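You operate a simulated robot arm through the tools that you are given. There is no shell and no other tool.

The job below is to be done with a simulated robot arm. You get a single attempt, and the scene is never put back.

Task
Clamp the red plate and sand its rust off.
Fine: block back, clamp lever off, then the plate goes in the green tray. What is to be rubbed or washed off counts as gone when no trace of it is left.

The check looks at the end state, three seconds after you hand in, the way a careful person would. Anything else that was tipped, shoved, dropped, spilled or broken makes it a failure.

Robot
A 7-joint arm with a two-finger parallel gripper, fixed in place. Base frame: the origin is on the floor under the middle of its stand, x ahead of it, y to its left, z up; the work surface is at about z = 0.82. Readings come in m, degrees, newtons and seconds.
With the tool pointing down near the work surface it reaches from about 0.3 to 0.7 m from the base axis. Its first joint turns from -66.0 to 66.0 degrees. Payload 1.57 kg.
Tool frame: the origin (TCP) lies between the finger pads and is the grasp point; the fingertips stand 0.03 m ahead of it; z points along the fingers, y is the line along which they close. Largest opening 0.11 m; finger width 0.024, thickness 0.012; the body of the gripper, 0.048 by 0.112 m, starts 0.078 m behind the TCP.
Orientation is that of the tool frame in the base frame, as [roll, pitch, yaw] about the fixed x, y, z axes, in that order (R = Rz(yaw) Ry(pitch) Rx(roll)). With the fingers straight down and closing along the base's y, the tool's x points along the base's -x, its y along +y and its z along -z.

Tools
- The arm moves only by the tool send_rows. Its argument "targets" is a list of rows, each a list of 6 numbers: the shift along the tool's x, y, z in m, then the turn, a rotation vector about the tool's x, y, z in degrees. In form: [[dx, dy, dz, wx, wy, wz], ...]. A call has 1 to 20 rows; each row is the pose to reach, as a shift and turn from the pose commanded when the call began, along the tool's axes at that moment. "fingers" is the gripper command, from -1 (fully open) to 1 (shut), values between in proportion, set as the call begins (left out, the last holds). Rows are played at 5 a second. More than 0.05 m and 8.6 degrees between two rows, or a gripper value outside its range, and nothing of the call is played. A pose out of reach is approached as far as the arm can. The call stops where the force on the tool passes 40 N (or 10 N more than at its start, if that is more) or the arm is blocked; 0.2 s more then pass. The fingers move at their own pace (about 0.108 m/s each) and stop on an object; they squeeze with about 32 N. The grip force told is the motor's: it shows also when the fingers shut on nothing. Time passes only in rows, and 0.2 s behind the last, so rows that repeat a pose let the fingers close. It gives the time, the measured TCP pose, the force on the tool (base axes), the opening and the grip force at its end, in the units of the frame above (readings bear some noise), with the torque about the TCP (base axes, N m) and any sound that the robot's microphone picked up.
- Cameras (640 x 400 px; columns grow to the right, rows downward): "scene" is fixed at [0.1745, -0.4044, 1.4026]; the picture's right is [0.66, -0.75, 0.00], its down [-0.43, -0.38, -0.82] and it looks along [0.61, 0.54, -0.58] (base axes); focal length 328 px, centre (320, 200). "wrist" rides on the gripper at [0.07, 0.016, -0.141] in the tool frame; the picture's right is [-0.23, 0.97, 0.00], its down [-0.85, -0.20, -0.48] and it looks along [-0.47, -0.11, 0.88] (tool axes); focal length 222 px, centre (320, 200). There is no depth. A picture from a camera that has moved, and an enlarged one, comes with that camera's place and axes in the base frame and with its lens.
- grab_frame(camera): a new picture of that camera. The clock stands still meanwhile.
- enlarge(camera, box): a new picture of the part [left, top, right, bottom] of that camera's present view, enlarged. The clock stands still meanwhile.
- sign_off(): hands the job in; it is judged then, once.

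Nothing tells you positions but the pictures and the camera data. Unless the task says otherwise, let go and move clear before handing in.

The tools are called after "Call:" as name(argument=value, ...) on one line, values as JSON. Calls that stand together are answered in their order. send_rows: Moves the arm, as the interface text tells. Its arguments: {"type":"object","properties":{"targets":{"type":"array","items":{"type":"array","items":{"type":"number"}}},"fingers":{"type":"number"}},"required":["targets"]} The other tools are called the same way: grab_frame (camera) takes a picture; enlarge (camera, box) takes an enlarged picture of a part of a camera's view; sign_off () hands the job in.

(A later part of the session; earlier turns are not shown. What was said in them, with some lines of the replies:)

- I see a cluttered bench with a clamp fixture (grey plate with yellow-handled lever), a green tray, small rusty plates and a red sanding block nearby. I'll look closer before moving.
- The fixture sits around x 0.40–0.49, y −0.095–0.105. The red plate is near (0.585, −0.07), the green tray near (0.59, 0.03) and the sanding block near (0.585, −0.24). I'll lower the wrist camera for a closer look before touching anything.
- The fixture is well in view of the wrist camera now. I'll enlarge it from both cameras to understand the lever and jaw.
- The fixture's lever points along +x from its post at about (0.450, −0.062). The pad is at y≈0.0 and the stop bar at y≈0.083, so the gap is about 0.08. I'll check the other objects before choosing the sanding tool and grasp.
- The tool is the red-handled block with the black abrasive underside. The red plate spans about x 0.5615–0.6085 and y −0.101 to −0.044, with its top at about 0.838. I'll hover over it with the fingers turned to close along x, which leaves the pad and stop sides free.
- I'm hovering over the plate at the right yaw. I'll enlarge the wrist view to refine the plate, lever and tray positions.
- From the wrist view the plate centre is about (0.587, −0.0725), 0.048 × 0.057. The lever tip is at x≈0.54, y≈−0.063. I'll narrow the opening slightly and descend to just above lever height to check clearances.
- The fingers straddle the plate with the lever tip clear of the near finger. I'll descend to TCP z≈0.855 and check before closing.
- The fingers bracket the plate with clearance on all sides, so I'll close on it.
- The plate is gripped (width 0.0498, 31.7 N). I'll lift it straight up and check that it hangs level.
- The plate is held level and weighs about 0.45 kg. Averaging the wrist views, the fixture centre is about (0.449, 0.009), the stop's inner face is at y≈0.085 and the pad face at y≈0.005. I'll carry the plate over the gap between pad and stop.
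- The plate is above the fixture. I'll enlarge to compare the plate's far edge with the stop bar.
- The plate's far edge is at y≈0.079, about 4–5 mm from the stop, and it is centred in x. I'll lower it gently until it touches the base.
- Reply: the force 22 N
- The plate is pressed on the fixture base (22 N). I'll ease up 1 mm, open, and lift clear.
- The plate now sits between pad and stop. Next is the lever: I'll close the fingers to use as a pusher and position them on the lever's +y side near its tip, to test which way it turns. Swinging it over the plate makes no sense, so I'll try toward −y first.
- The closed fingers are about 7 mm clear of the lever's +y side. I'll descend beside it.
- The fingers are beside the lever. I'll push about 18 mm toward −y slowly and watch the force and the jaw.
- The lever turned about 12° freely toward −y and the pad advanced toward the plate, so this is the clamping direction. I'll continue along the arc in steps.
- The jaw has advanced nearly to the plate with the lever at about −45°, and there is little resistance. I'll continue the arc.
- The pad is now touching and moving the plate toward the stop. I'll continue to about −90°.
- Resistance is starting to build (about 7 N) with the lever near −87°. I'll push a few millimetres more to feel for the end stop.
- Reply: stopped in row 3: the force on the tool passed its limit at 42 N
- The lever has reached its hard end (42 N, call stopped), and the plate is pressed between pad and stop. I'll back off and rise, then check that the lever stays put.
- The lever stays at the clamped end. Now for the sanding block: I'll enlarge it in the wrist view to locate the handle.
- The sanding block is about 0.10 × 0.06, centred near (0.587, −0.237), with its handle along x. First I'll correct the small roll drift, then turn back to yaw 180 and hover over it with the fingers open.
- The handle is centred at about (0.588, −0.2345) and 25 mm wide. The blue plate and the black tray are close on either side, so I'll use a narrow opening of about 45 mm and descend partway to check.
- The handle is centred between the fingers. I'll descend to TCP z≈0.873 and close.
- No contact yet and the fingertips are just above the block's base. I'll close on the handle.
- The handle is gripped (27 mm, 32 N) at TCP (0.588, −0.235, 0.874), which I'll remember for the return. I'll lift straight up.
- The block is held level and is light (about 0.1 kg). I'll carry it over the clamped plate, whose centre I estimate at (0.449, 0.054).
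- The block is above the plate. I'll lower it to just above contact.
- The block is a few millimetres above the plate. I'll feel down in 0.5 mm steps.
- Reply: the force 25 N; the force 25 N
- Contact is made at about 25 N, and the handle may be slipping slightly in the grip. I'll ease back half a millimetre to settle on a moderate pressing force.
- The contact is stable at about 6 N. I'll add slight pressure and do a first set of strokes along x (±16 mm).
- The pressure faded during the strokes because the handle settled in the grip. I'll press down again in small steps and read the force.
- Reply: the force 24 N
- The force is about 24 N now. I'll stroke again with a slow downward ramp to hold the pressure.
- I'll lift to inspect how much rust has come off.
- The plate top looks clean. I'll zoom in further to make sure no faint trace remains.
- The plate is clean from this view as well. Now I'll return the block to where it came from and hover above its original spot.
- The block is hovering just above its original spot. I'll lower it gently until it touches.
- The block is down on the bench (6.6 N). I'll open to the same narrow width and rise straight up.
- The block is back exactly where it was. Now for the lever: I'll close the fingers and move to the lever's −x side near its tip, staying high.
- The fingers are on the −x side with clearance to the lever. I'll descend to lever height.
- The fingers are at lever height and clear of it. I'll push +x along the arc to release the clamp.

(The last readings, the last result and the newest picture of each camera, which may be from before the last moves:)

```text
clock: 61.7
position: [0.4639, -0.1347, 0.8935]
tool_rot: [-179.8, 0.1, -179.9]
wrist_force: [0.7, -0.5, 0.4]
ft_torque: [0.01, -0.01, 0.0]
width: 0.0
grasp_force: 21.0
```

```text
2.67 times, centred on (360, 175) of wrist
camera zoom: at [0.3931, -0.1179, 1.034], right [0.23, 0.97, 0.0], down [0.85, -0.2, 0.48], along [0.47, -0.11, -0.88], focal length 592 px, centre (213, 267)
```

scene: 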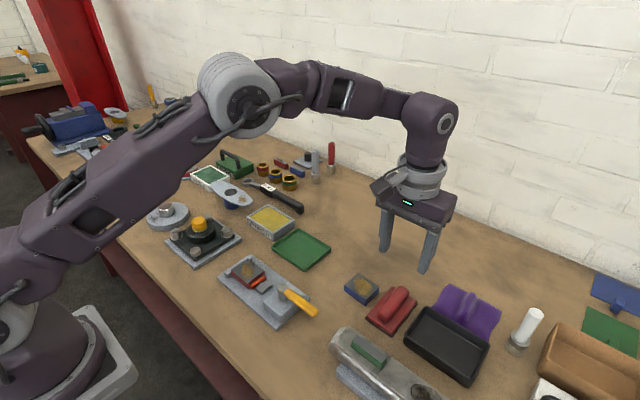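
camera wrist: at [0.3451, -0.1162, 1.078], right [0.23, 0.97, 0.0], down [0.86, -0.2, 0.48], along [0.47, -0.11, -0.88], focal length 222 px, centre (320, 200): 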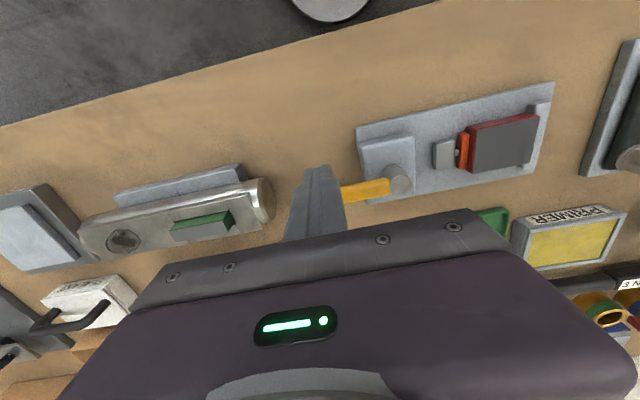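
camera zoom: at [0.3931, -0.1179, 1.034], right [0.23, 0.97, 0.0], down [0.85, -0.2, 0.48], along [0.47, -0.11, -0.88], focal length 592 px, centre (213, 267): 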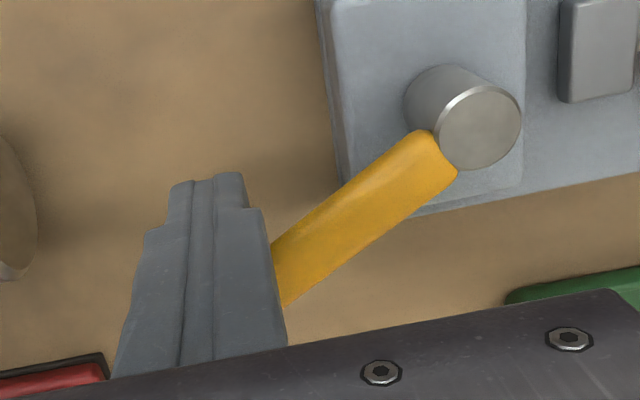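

The lever swings back freely and the pad has retracted a little. I'll continue along the arc.

Call:
send_rows(targets=[[-0.0047, 0.0011, 0, 0, 0, 0], [-0.0094, 0.0022, 0, 0, 0, 0], [-0.014, 0.0041, 0, 0, 0, 0], [-0.0186, 0.006, 0, 0, 0, 0], [-0.0231, 0.0086, 0, 0, 0, 0], [-0.0275, 0.0112, 0, 0, 0, 0], [-0.0316, 0.0146, 0, 0, 0, 0], [-0.0356, 0.0179, 0, 0, 0, 0], [-0.0392, 0.022, 0, 0, 0, 0], [-0.0428, 0.026, 0, 0, 0, 0], [-0.0458, 0.0307, 0, 0, 0, 0], [-0.0487, 0.0354, 0, 0, 0, 0]], fingers=1)

Call:
enlarge(camera="scene", box=[220, 220, 360, 330])

Call:
enlarge(camera="wrist", box=[250, 50, 470, 250])

```text
clock: 64.3
position: [0.5124, -0.0975, 0.8934]
tool_rot: [-179.8, 0.2, 179.9]
wrist_force: [-0.4, 0.6, 0.1]
ft_torque: [0.0, 0.0, 0.01]
width: 0.0003
grasp_force: 20.8
```

```text
3.64 times, centred on (290, 275) of scene
camera zoom: at [0.1745, -0.4044, 1.4026], right [0.66, -0.75, 0.0], down [-0.43, -0.38, -0.82], along [0.61, 0.54, -0.58], focal length 1194 px, centre (429, -73)
```

zoom: 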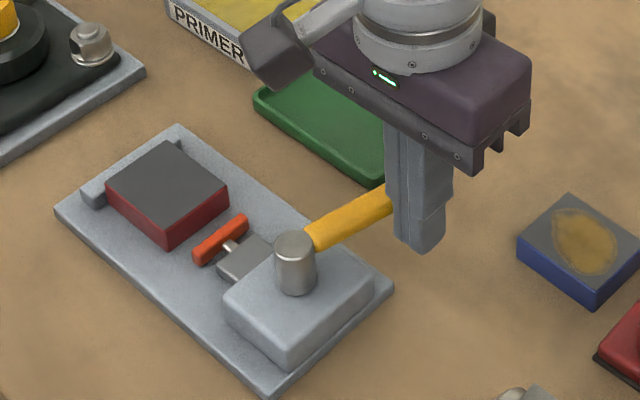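

```text
2.00 times, centred on (360, 150) of wrist
camera zoom: at [0.4418, -0.0819, 1.0334], right [0.23, 0.97, 0.0], down [0.85, -0.2, 0.48], along [0.47, -0.11, -0.88], focal length 444 px, centre (240, 300)
```

zoom: 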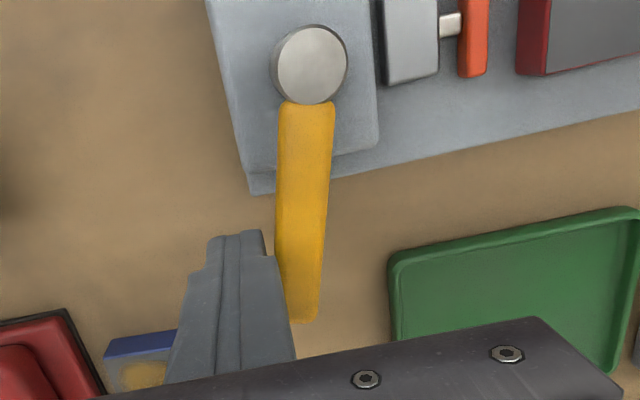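

The lever is nearly back to its starting angle. I'll push the last few degrees in small steps, feeling for its end stop.

Call:
send_rows(targets=[[-0.0022, 0.0052, 0, 0, 0, 0], [-0.0044, 0.0104, 0, 0, 0, 0], [-0.0052, 0.0132, 0, 0, 0, 0]], fingers=1)

Call:
enlarge(camera="scene", box=[210, 245, 330, 335])

```text
clock: 65.1
position: [0.5159, -0.0848, 0.8913]
tool_rot: [-179.9, 0.0, 180.0]
wrist_force: [-0.5, -0.8, -1.0]
ft_torque: [-0.03, 0.0, 0.01]
width: 0.0001
grasp_force: 21.2
```

```text
4.44 times, centred on (270, 290) of scene
camera zoom: at [0.1745, -0.4044, 1.4026], right [0.66, -0.75, 0.0], down [-0.43, -0.38, -0.82], along [0.61, 0.54, -0.58], focal length 1459 px, centre (542, -200)
```

zoom: 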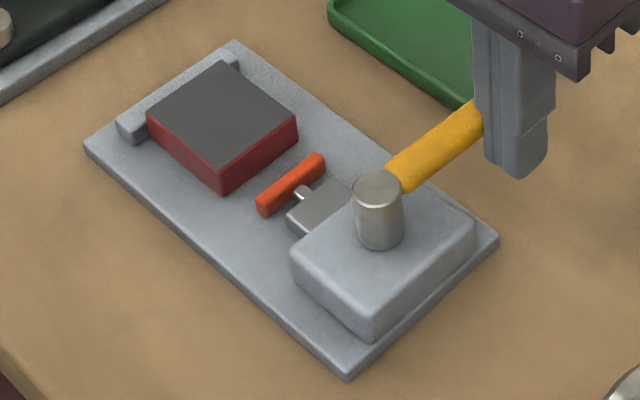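

The lever and pad are almost exactly at their initial state. I'll nudge further until the stop is felt.

Call:
send_rows(targets=[[-0.0004, 0.0015, 0, 0, 0, 0], [-0.0008, 0.003, 0, 0, 0, 0], [-0.001, 0.004, 0, 0, 0, 0], [-0.001, 0.004, 0, 0, 0, 0]], fingers=1)

Call:
enlarge(camera="scene", box=[210, 245, 330, 335])

```text
clock: 66.1
position: [0.5184, -0.0811, 0.8908]
tool_rot: [-179.9, 0.0, 180.0]
wrist_force: [-5.6, -4.7, -1.2]
ft_torque: [-0.02, 0.04, -0.02]
width: 0.0002
grasp_force: 21.0
```

```text
4.44 times, centred on (270, 290) of scene
camera zoom: at [0.1744, -0.4045, 1.4025], right [0.66, -0.75, 0.0], down [-0.43, -0.38, -0.82], along [0.61, 0.54, -0.58], focal length 1459 px, centre (542, -200)
```

zoom: 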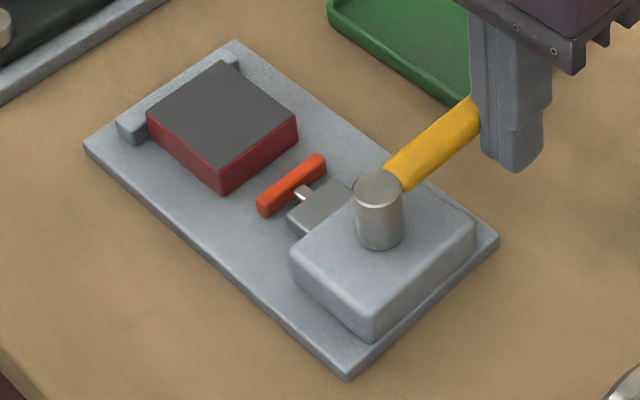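

Resistance has appeared. One more small nudge will confirm the end stop.

Call:
send_rows(targets=[[0, 0.0008, 0, 0, 0, 0], [0, 0.0015, 0, 0, 0, 0], [0, 0.0015, 0, 0, 0, 0]], fingers=1)

Call:
enlarge(camera="scene", box=[210, 245, 330, 335])

```text
clock: 66.9
position: [0.5176, -0.0815, 0.8933]
tool_rot: [-179.8, 0.0, 179.9]
wrist_force: [-4.7, -16.6, 1.3]
ft_torque: [-0.18, 0.08, 0.04]
width: 0.0
grasp_force: 21.1
```

```text
4.44 times, centred on (270, 290) of scene
camera zoom: at [0.1744, -0.4048, 1.4025], right [0.66, -0.75, 0.0], down [-0.43, -0.38, -0.82], along [0.61, 0.54, -0.58], focal length 1459 px, centre (542, -200)
```

zoom: 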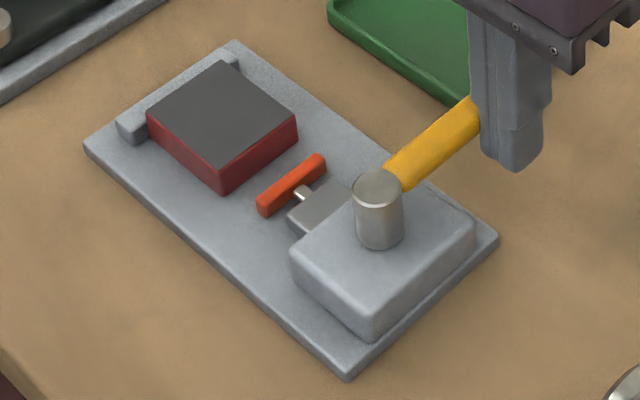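

The lever is hard against its off stop. I'll back away, rise, then turn to yaw 90 above the plate with the fingers open.

Call:
send_rows(targets=[[0, -0.01, 0, 0, 0, 0], [0, -0.02, 0, 0, 0, 0], [0, -0.02, -0.04, 0, 0, 0], [0, -0.02, -0.08, 0, 0, 0], [0, -0.02, -0.11, 0, 0, 0], [0, -0.02, -0.11, 0, 0, 0]], fingers=1)

Call:
send_rows(targets=[[0.0062, 0.0141, 0, 0, 0, 8.1818], [0.0125, 0.0283, 0, 0, 0, 16.3636], [0.0187, 0.0424, 0, 0, 0, 24.5455], [0.0249, 0.0565, 0, 0, 0, 32.7273], [0.0312, 0.0707, 0, 0, 0, 40.9091], [0.0374, 0.0848, 0, 0, 0, 49.0909], [0.0437, 0.099, 0, 0, 0, 57.2727], [0.0499, 0.1131, 0, 0, 0, 65.4545], [0.0561, 0.1272, 0, 0, 0, 73.6364], [0.0624, 0.1414, 0, 0, 0, 81.8182], [0.0686, 0.1555, 0, 0, 0, 90], [0.0686, 0.1555, 0, 0, 0, 90], [0.0686, 0.1555, 0, 0, 0, 90]], fingers=-0.3)

Call:
grab_frame(camera="wrist")

Call:
grab_frame(camera="scene")

```text
clock: 68.3
position: [0.5156, -0.0999, 1.0021]
tool_rot: [-179.9, -0.1, -180.0]
wrist_force: [0.0, -0.3, 0.7]
ft_torque: [0.01, 0.01, 0.04]
width: 0.0
grasp_force: 20.9
```

```text
clock: 71.1
position: [0.448, 0.0563, 1.0013]
tool_rot: [179.9, 0.0, 90.0]
wrist_force: [-1.0, -0.4, 1.5]
ft_torque: [0.01, 0.0, -0.05]
width: 0.0713
grasp_force: 0.1
```

```text
taken
camera wrist: at [0.4639, 0.1264, 1.1428], right [0.97, -0.23, 0.0], down [-0.2, -0.85, 0.48], along [-0.11, -0.47, -0.88], focal length 222 px, centre (320, 200)
```

wrist: 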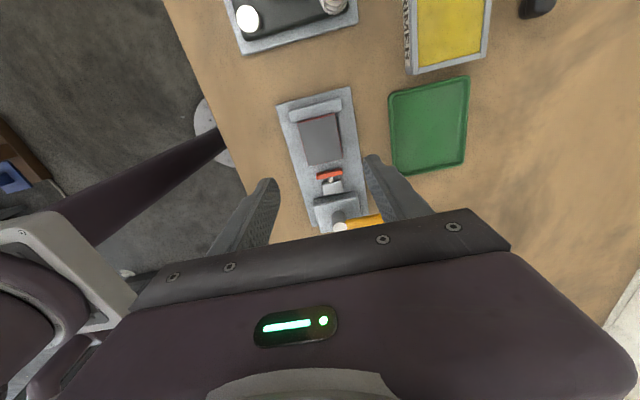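

```text
taken
```

scene: 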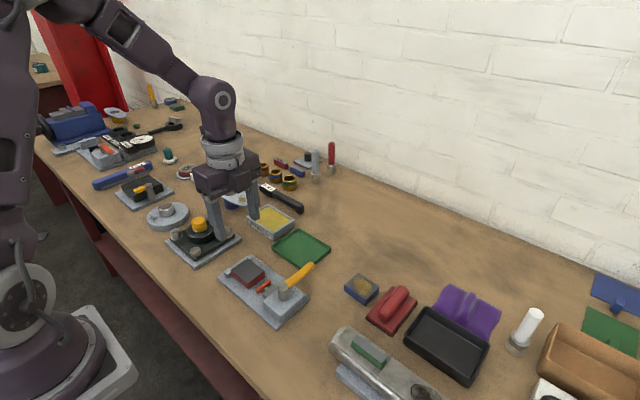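

Call:
enlarge(camera="wrist", box=[270, 60, 490, 220])

```text
2.50 times, centred on (380, 140) of wrist
camera zoom: at [0.4639, 0.1264, 1.1428], right [0.97, -0.23, 0.0], down [-0.2, -0.85, 0.48], along [-0.11, -0.47, -0.88], focal length 555 px, centre (170, 350)
```

zoom: 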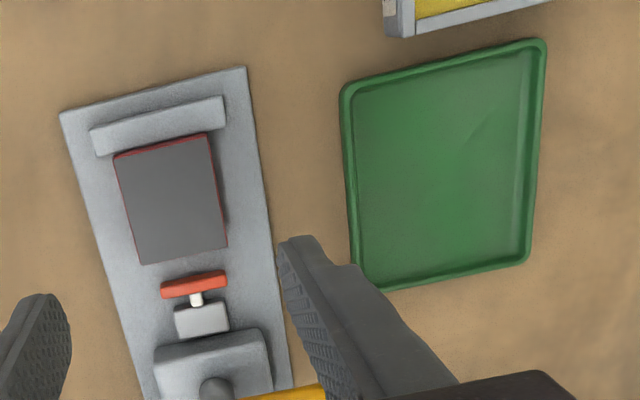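

The plate centre is (0.4485, 0.054) and the tray centre is about (0.593, 0.028). I'll descend around the plate.

Call:
send_rows(targets=[[0, 0, 0.04, 0, 0, 0], [0, 0, 0.08, 0, 0, 0], [0, 0, 0.11, 0, 0, 0], [0, 0, 0.13, 0, 0, 0], [0, 0, 0.137, 0, 0, 0], [0, 0, 0.137, 0, 0, 0]], fingers=-0.3)

Call:
enlarge(camera="scene", box=[200, 230, 330, 330])

Call:
grab_frame(camera="wrist")

```text
clock: 72.5
position: [0.4497, 0.0561, 0.8652]
tool_rot: [-180.0, 0.1, 89.8]
wrist_force: [-0.9, -0.3, -0.2]
ft_torque: [0.02, 0.01, 0.03]
width: 0.0716
grasp_force: 0.1
```

```text
4.00 times, centred on (265, 280) of scene
camera zoom: at [0.1745, -0.4044, 1.4026], right [0.66, -0.75, 0.0], down [-0.43, -0.38, -0.82], along [0.61, 0.54, -0.58], focal length 1313 px, centre (540, -120)
```

zoom: 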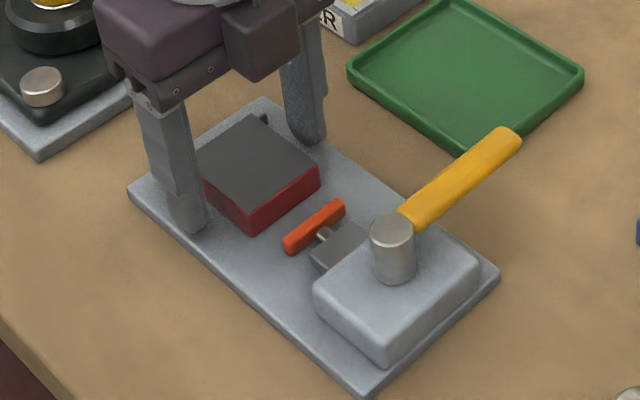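

```text
taken
camera wrist: at [0.4647, 0.1261, 1.0063], right [0.97, -0.23, 0.0], down [-0.2, -0.85, 0.48], along [-0.11, -0.47, -0.88], focal length 222 px, centre (320, 200)
```

wrist: 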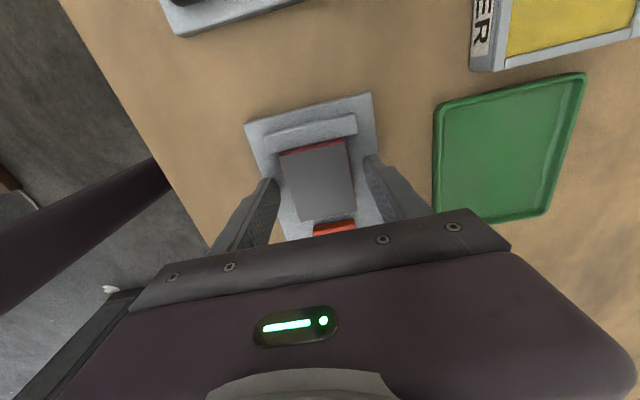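

The fingers straddle the plate and the lever is at its original angle. I'll close and lift.

Call:
send_rows(targets=[[0, 0, 0, 0, 0, 0], [0, 0, 0, 0, 0, 0], [0, 0, 0, 0, 0, 0], [0, 0, 0, 0, 0, 0]], fingers=1)

Call:
send_rows(targets=[[0, 0, -0.01, 0, 0, 0], [0, 0, -0.03, 0, 0, 0], [0, 0, -0.06, 0, 0, 0], [0, 0, -0.1, 0, 0, 0], [0, 0, -0.1, 0, 0, 0]], fingers=1)

Call:
grab_frame(camera="wrist")

Call:
enlarge(camera="scene", box=[190, 180, 350, 330])

```text
clock: 73.5
position: [0.449, 0.0555, 0.8653]
tool_rot: [180.0, 0.0, 90.1]
wrist_force: [0.4, -1.1, -0.8]
ft_torque: [-0.06, -0.02, -0.01]
width: 0.0495
grasp_force: 32.0
```

```text
clock: 74.7
position: [0.4477, 0.0568, 0.9651]
tool_rot: [-180.0, 0.1, 90.0]
wrist_force: [-0.3, 0.4, -4.6]
ft_torque: [0.06, 0.03, 0.04]
width: 0.0495
grasp_force: 32.1
```

```text
taken
camera wrist: at [0.464, 0.127, 1.1057], right [0.97, -0.23, 0.0], down [-0.2, -0.85, 0.48], along [-0.11, -0.47, -0.88], focal length 222 px, centre (320, 200)
```

wrist: 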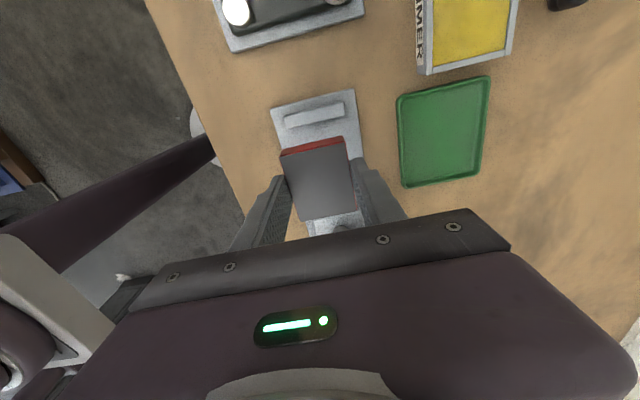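

```text
2.67 times, centred on (270, 255) of scene
camera zoom: at [0.1746, -0.4043, 1.4026], right [0.66, -0.75, 0.0], down [-0.43, -0.38, -0.82], along [0.61, 0.54, -0.58], focal length 875 px, centre (453, 53)
```

zoom: 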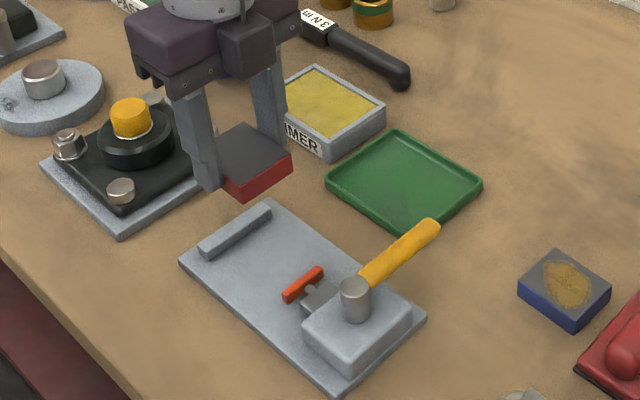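

The plate is lifted and level. I'll rotate back to yaw 180 while carrying it over the tray centre, so the fingers open along the tray's long side.

Call:
send_rows(targets=[[-0.0025, 0.0131, 0, 0, 0, -8.1818], [-0.005, 0.0262, 0, 0, 0, -16.3636], [-0.0075, 0.0393, 0, 0, 0, -24.5455], [-0.01, 0.0524, 0, 0, 0, -32.7273], [-0.0125, 0.0655, 0, 0, 0, -40.9091], [-0.015, 0.0785, 0, 0, 0, -49.0909], [-0.0175, 0.0916, 0, 0, 0, -57.2727], [-0.02, 0.1047, 0, 0, 0, -65.4545], [-0.0225, 0.1178, 0, 0, 0, -73.6364], [-0.025, 0.1309, 0, 0, 0, -81.8182], [-0.0275, 0.144, 0, 0, 0, -90], [-0.0275, 0.144, 0, 0, 0, -90], [-0.0275, 0.144, 0, 0, 0, -90]], fingers=1)

Call:
grab_frame(camera="wrist")

Call:
enlarge(camera="scene", box=[220, 160, 400, 310])

```text
clock: 77.5
position: [0.5929, 0.0296, 0.9647]
tool_rot: [-180.0, 0.0, -179.8]
wrist_force: [-1.0, 0.4, -4.5]
ft_torque: [-0.01, -0.01, 0.01]
width: 0.0494
grasp_force: 32.0
```

```text
taken
camera wrist: at [0.5223, 0.0455, 1.1063], right [0.23, 0.97, 0.0], down [0.86, -0.2, 0.48], along [0.47, -0.11, -0.88], focal length 222 px, centre (320, 200)
```

wrist: 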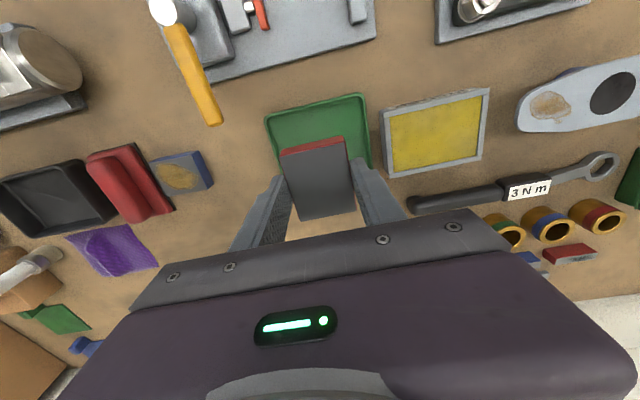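

```text
2.67 times, centred on (310, 235) of scene
camera zoom: at [0.1746, -0.4044, 1.4026], right [0.66, -0.75, 0.0], down [-0.43, -0.38, -0.82], along [0.61, 0.54, -0.58], focal length 875 px, centre (347, 107)
```

zoom: 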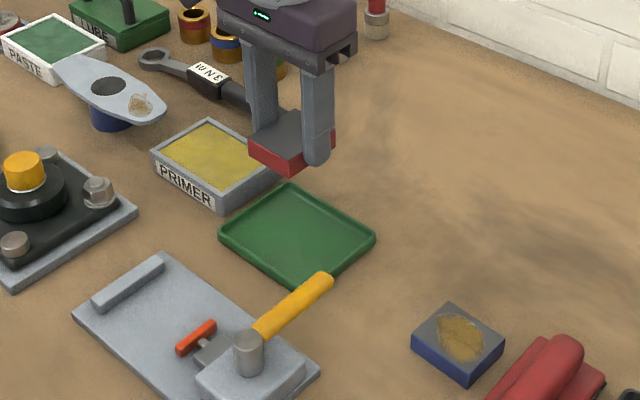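

The plate is over the tray. I'll lower it partway and check alignment.

Call:
send_rows(targets=[[0, 0, 0.03, 0, 0, 0], [0, 0, 0.06, 0, 0, 0], [0, 0, 0.083, 0, 0, 0], [0, 0, 0.083, 0, 0, 0]], fingers=1)

Call:
enlarge(camera="wrist", box=[220, 60, 420, 260])

Call:
enlarge(camera="scene", box=[240, 190, 370, 290])

```text
clock: 78.5
position: [0.5921, 0.0283, 0.8831]
tool_rot: [-180.0, 0.0, -180.0]
wrist_force: [-0.4, 0.4, -5.3]
ft_torque: [0.01, 0.04, 0.0]
width: 0.0498
grasp_force: 32.0
```

```text
2.00 times, centred on (320, 160) of wrist
camera zoom: at [0.5218, 0.0452, 1.0241], right [0.23, 0.97, 0.0], down [0.86, -0.2, 0.48], along [0.47, -0.11, -0.88], focal length 444 px, centre (320, 280)
```

zoom: 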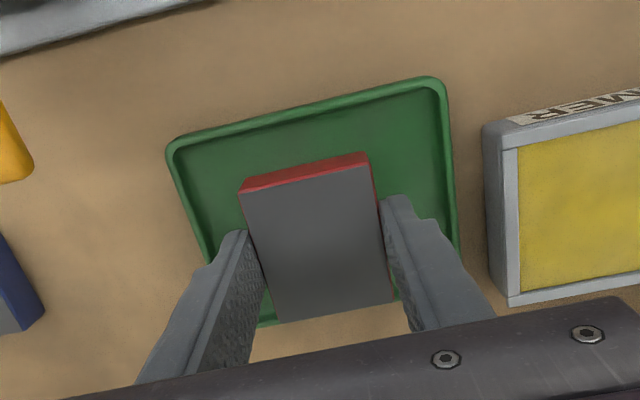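

```text
4.00 times, centred on (305, 240) of scene
camera zoom: at [0.1746, -0.4043, 1.4026], right [0.66, -0.75, 0.0], down [-0.43, -0.38, -0.82], along [0.61, 0.54, -0.58], focal length 1313 px, centre (380, 40)
```

zoom: 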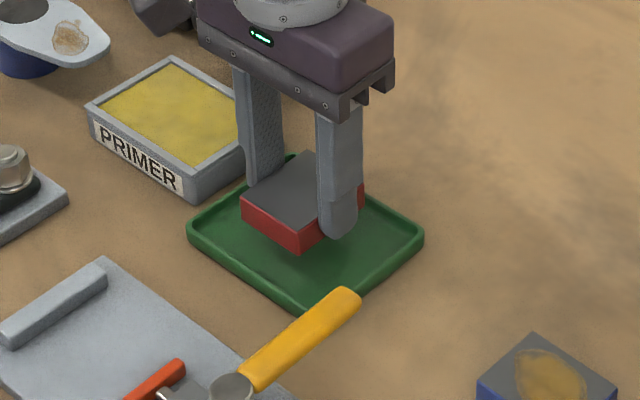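

The plate sits well inside the tray's outline. I'll lower it the rest of the way gently.

Call:
send_rows(targets=[[0, 0, 0.008, 0, 0, 0], [0, 0, 0.016, 0, 0, 0], [0, 0, 0.019, 0, 0, 0], [0, 0, 0.019, 0, 0, 0]], fingers=1)

Call:
send_rows(targets=[[0, 0, 0.001, 0, 0, 0], [0, 0, 0.002, 0, 0, 0], [0, 0, 0.002, 0, 0, 0]], fingers=1)

```text
clock: 79.5
position: [0.593, 0.0268, 0.8625]
tool_rot: [-179.9, -0.1, 180.0]
wrist_force: [0.1, -1.0, -4.2]
ft_torque: [0.01, -0.01, 0.02]
width: 0.0497
grasp_force: 31.4
```

```text
clock: 80.3
position: [0.5933, 0.0281, 0.8609]
tool_rot: [-179.9, 0.0, 180.0]
wrist_force: [0.7, 0.0, -3.9]
ft_torque: [-0.02, 0.02, -0.02]
width: 0.0496
grasp_force: 32.0
```

Call:
send_rows(targets=[[0, 0, 0.0007, 0, 0, 0], [0, 0, 0.0014, 0, 0, 0], [0, 0, 0.0014, 0, 0, 0]], fingers=1)

Call:
enlarge(camera="scene", box=[270, 210, 350, 280])

```text
clock: 81.1
position: [0.5942, 0.0276, 0.8595]
tool_rot: [-179.8, 0.0, -179.9]
wrist_force: [-4.4, 0.9, 14.8]
ft_torque: [0.22, -0.17, 0.0]
width: 0.05
grasp_force: 32.3
```

```text
5.71 times, centred on (310, 245) of scene
camera zoom: at [0.1742, -0.4044, 1.4026], right [0.66, -0.75, 0.0], down [-0.43, -0.38, -0.82], along [0.61, 0.54, -0.58], focal length 1876 px, centre (377, -57)
```

zoom: 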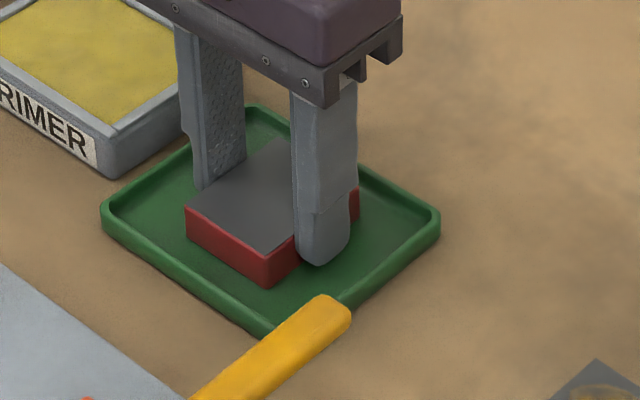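

The plate is on the tray floor (14.8 N). I'll ease off, open slightly and rise.

Call:
send_rows(targets=[[0, 0, -0.0004, 0, 0, 0], [0, 0, -0.0004, 0, 0, 0]], fingers=1)

Call:
send_rows(targets=[[0, 0, 0, 0, 0, 0], [0, 0, 0, 0, 0, 0], [0, 0, 0, 0, 0, 0], [0, 0, -0.02, 0, 0, 0], [0, 0, -0.05, 0, 0, 0], [0, 0, -0.09, 0, 0, 0], [0, 0, -0.13, 0, 0, 0], [0, 0, -0.17, 0, 0, 0], [0, 0, -0.17, 0, 0, 0]], fingers=-0.13)

Call:
grab_frame(camera="wrist")

Call:
grab_frame(camera="scene")

Call:
enlarge(camera="scene", box=[210, 210, 350, 330])

```text
clock: 81.7
position: [0.5928, 0.0275, 0.8609]
tool_rot: [-179.8, 0.1, -180.0]
wrist_force: [3.4, -2.1, 7.7]
ft_torque: [0.17, -0.3, -0.07]
width: 0.0501
grasp_force: 31.4
```

```text
clock: 83.7
position: [0.5938, 0.0297, 1.0319]
tool_rot: [-179.9, -0.1, -180.0]
wrist_force: [-0.9, 0.2, 0.2]
ft_torque: [-0.01, 0.02, 0.04]
width: 0.0622
grasp_force: 0.1
```

```text
taken
camera wrist: at [0.5237, 0.0459, 1.1723], right [0.23, 0.97, 0.0], down [0.86, -0.2, 0.48], along [0.47, -0.11, -0.88], focal length 222 px, centre (320, 200)
```

wrist: 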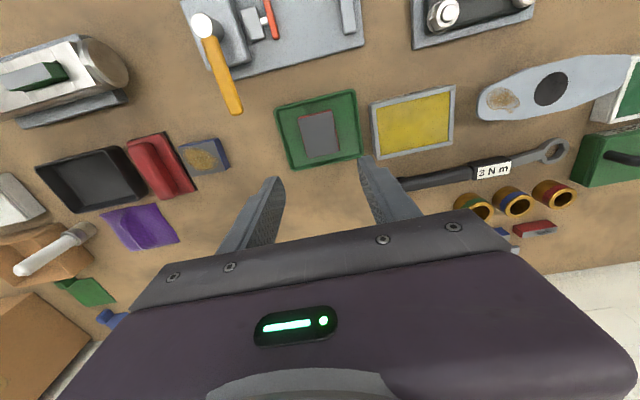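

```text
taken
```

scene: 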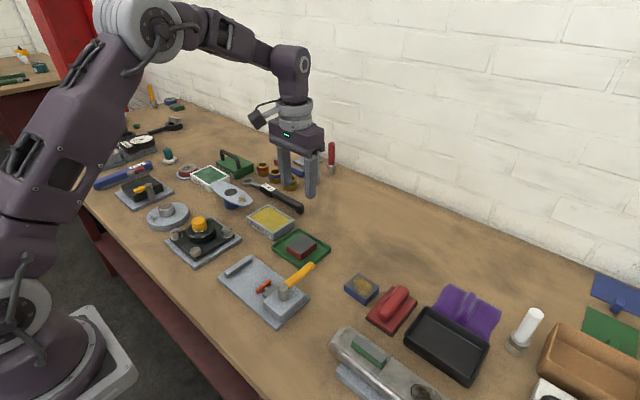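

```text
3.33 times, centred on (280, 270) of scene
camera zoom: at [0.1745, -0.4044, 1.4026], right [0.66, -0.75, 0.0], down [-0.43, -0.38, -0.82], along [0.61, 0.54, -0.58], focal length 1094 px, centre (453, -33)
```

zoom: 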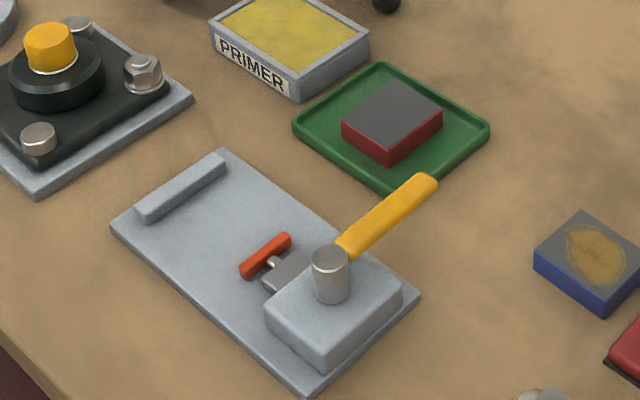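

The plate is in the green tray, the lever is off and the block is back. I'll take a last close look at the plate surface and the surroundings.

Call:
enlarge(camera="scene", box=[280, 225, 325, 265])

Call:
enlarge(camera="wrist", box=[270, 80, 370, 170])

Call:
enlarge(camera="scene", box=[320, 250, 500, 390])

```text
10.00 times, centred on (302, 245) of scene
camera zoom: at [0.1745, -0.4044, 1.4026], right [0.66, -0.75, 0.0], down [-0.43, -0.38, -0.82], along [0.61, 0.54, -0.58], focal length 3283 px, centre (495, -250)
```

zoom: 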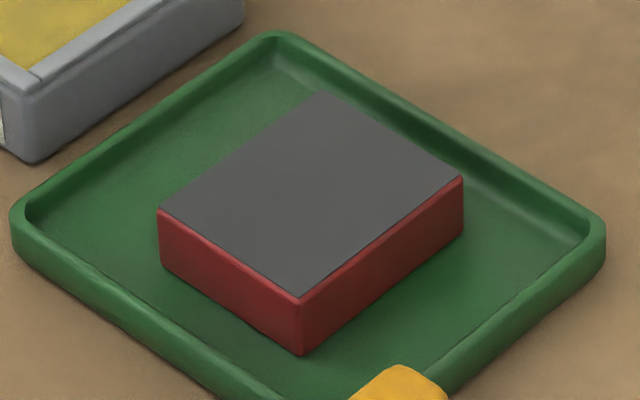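

```text
4.44 times, centred on (320, 125) of wrist
camera zoom: at [0.5237, 0.0459, 1.1723], right [0.23, 0.97, 0.0], down [0.86, -0.2, 0.48], along [0.47, -0.11, -0.88], focal length 987 px, centre (320, 533)
```

zoom: 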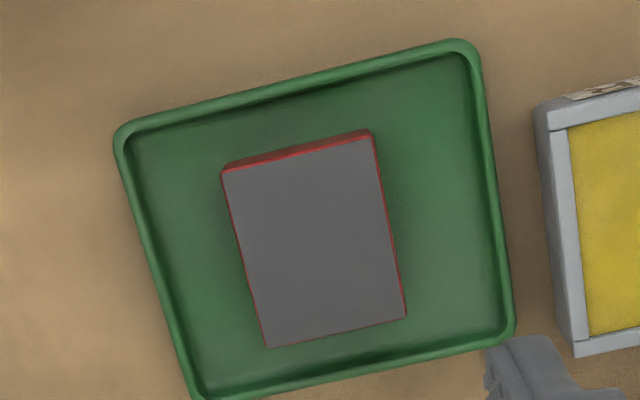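

```text
2.86 times, centred on (410, 320) of scene
camera zoom: at [0.1745, -0.4044, 1.4026], right [0.66, -0.75, 0.0], down [-0.43, -0.38, -0.82], along [0.61, 0.54, -0.58], focal length 938 px, centre (63, -143)
```

zoom: 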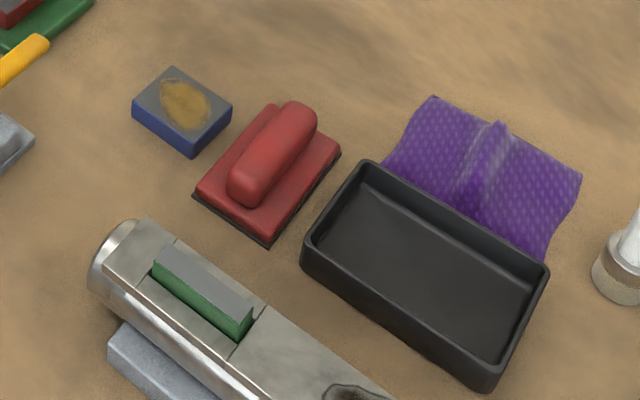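

The red plate lies flat in the green tray with no rust visible from either camera. The sanding block is back in its original place, the lever is at its off stop, and nothing else looks moved. The arm is clear, so I'm handing in.

Call:
sign_off()

```text
The job is handed in.
```

The red plate has been clamped, sanded clean and placed flat in the green tray, and I've handed the job in. I don't have the check's result.

- **Rust:** close-ups from both cameras, after sanding and again in the tray, show a plain grey surface with no trace left.
- **Sanding block:** it is back in its original spot, and the view matches the picture from the start.
- **Clamp lever:** I pushed it back until it was hard against its off stop, and it is at its starting angle.
- **Surroundings:** nothing else looks moved or tipped in the final pictures of the bench around the fixture, tray and block. The arm hides part of the left side, which I did not work in.

The gripper is open and well above the bench.
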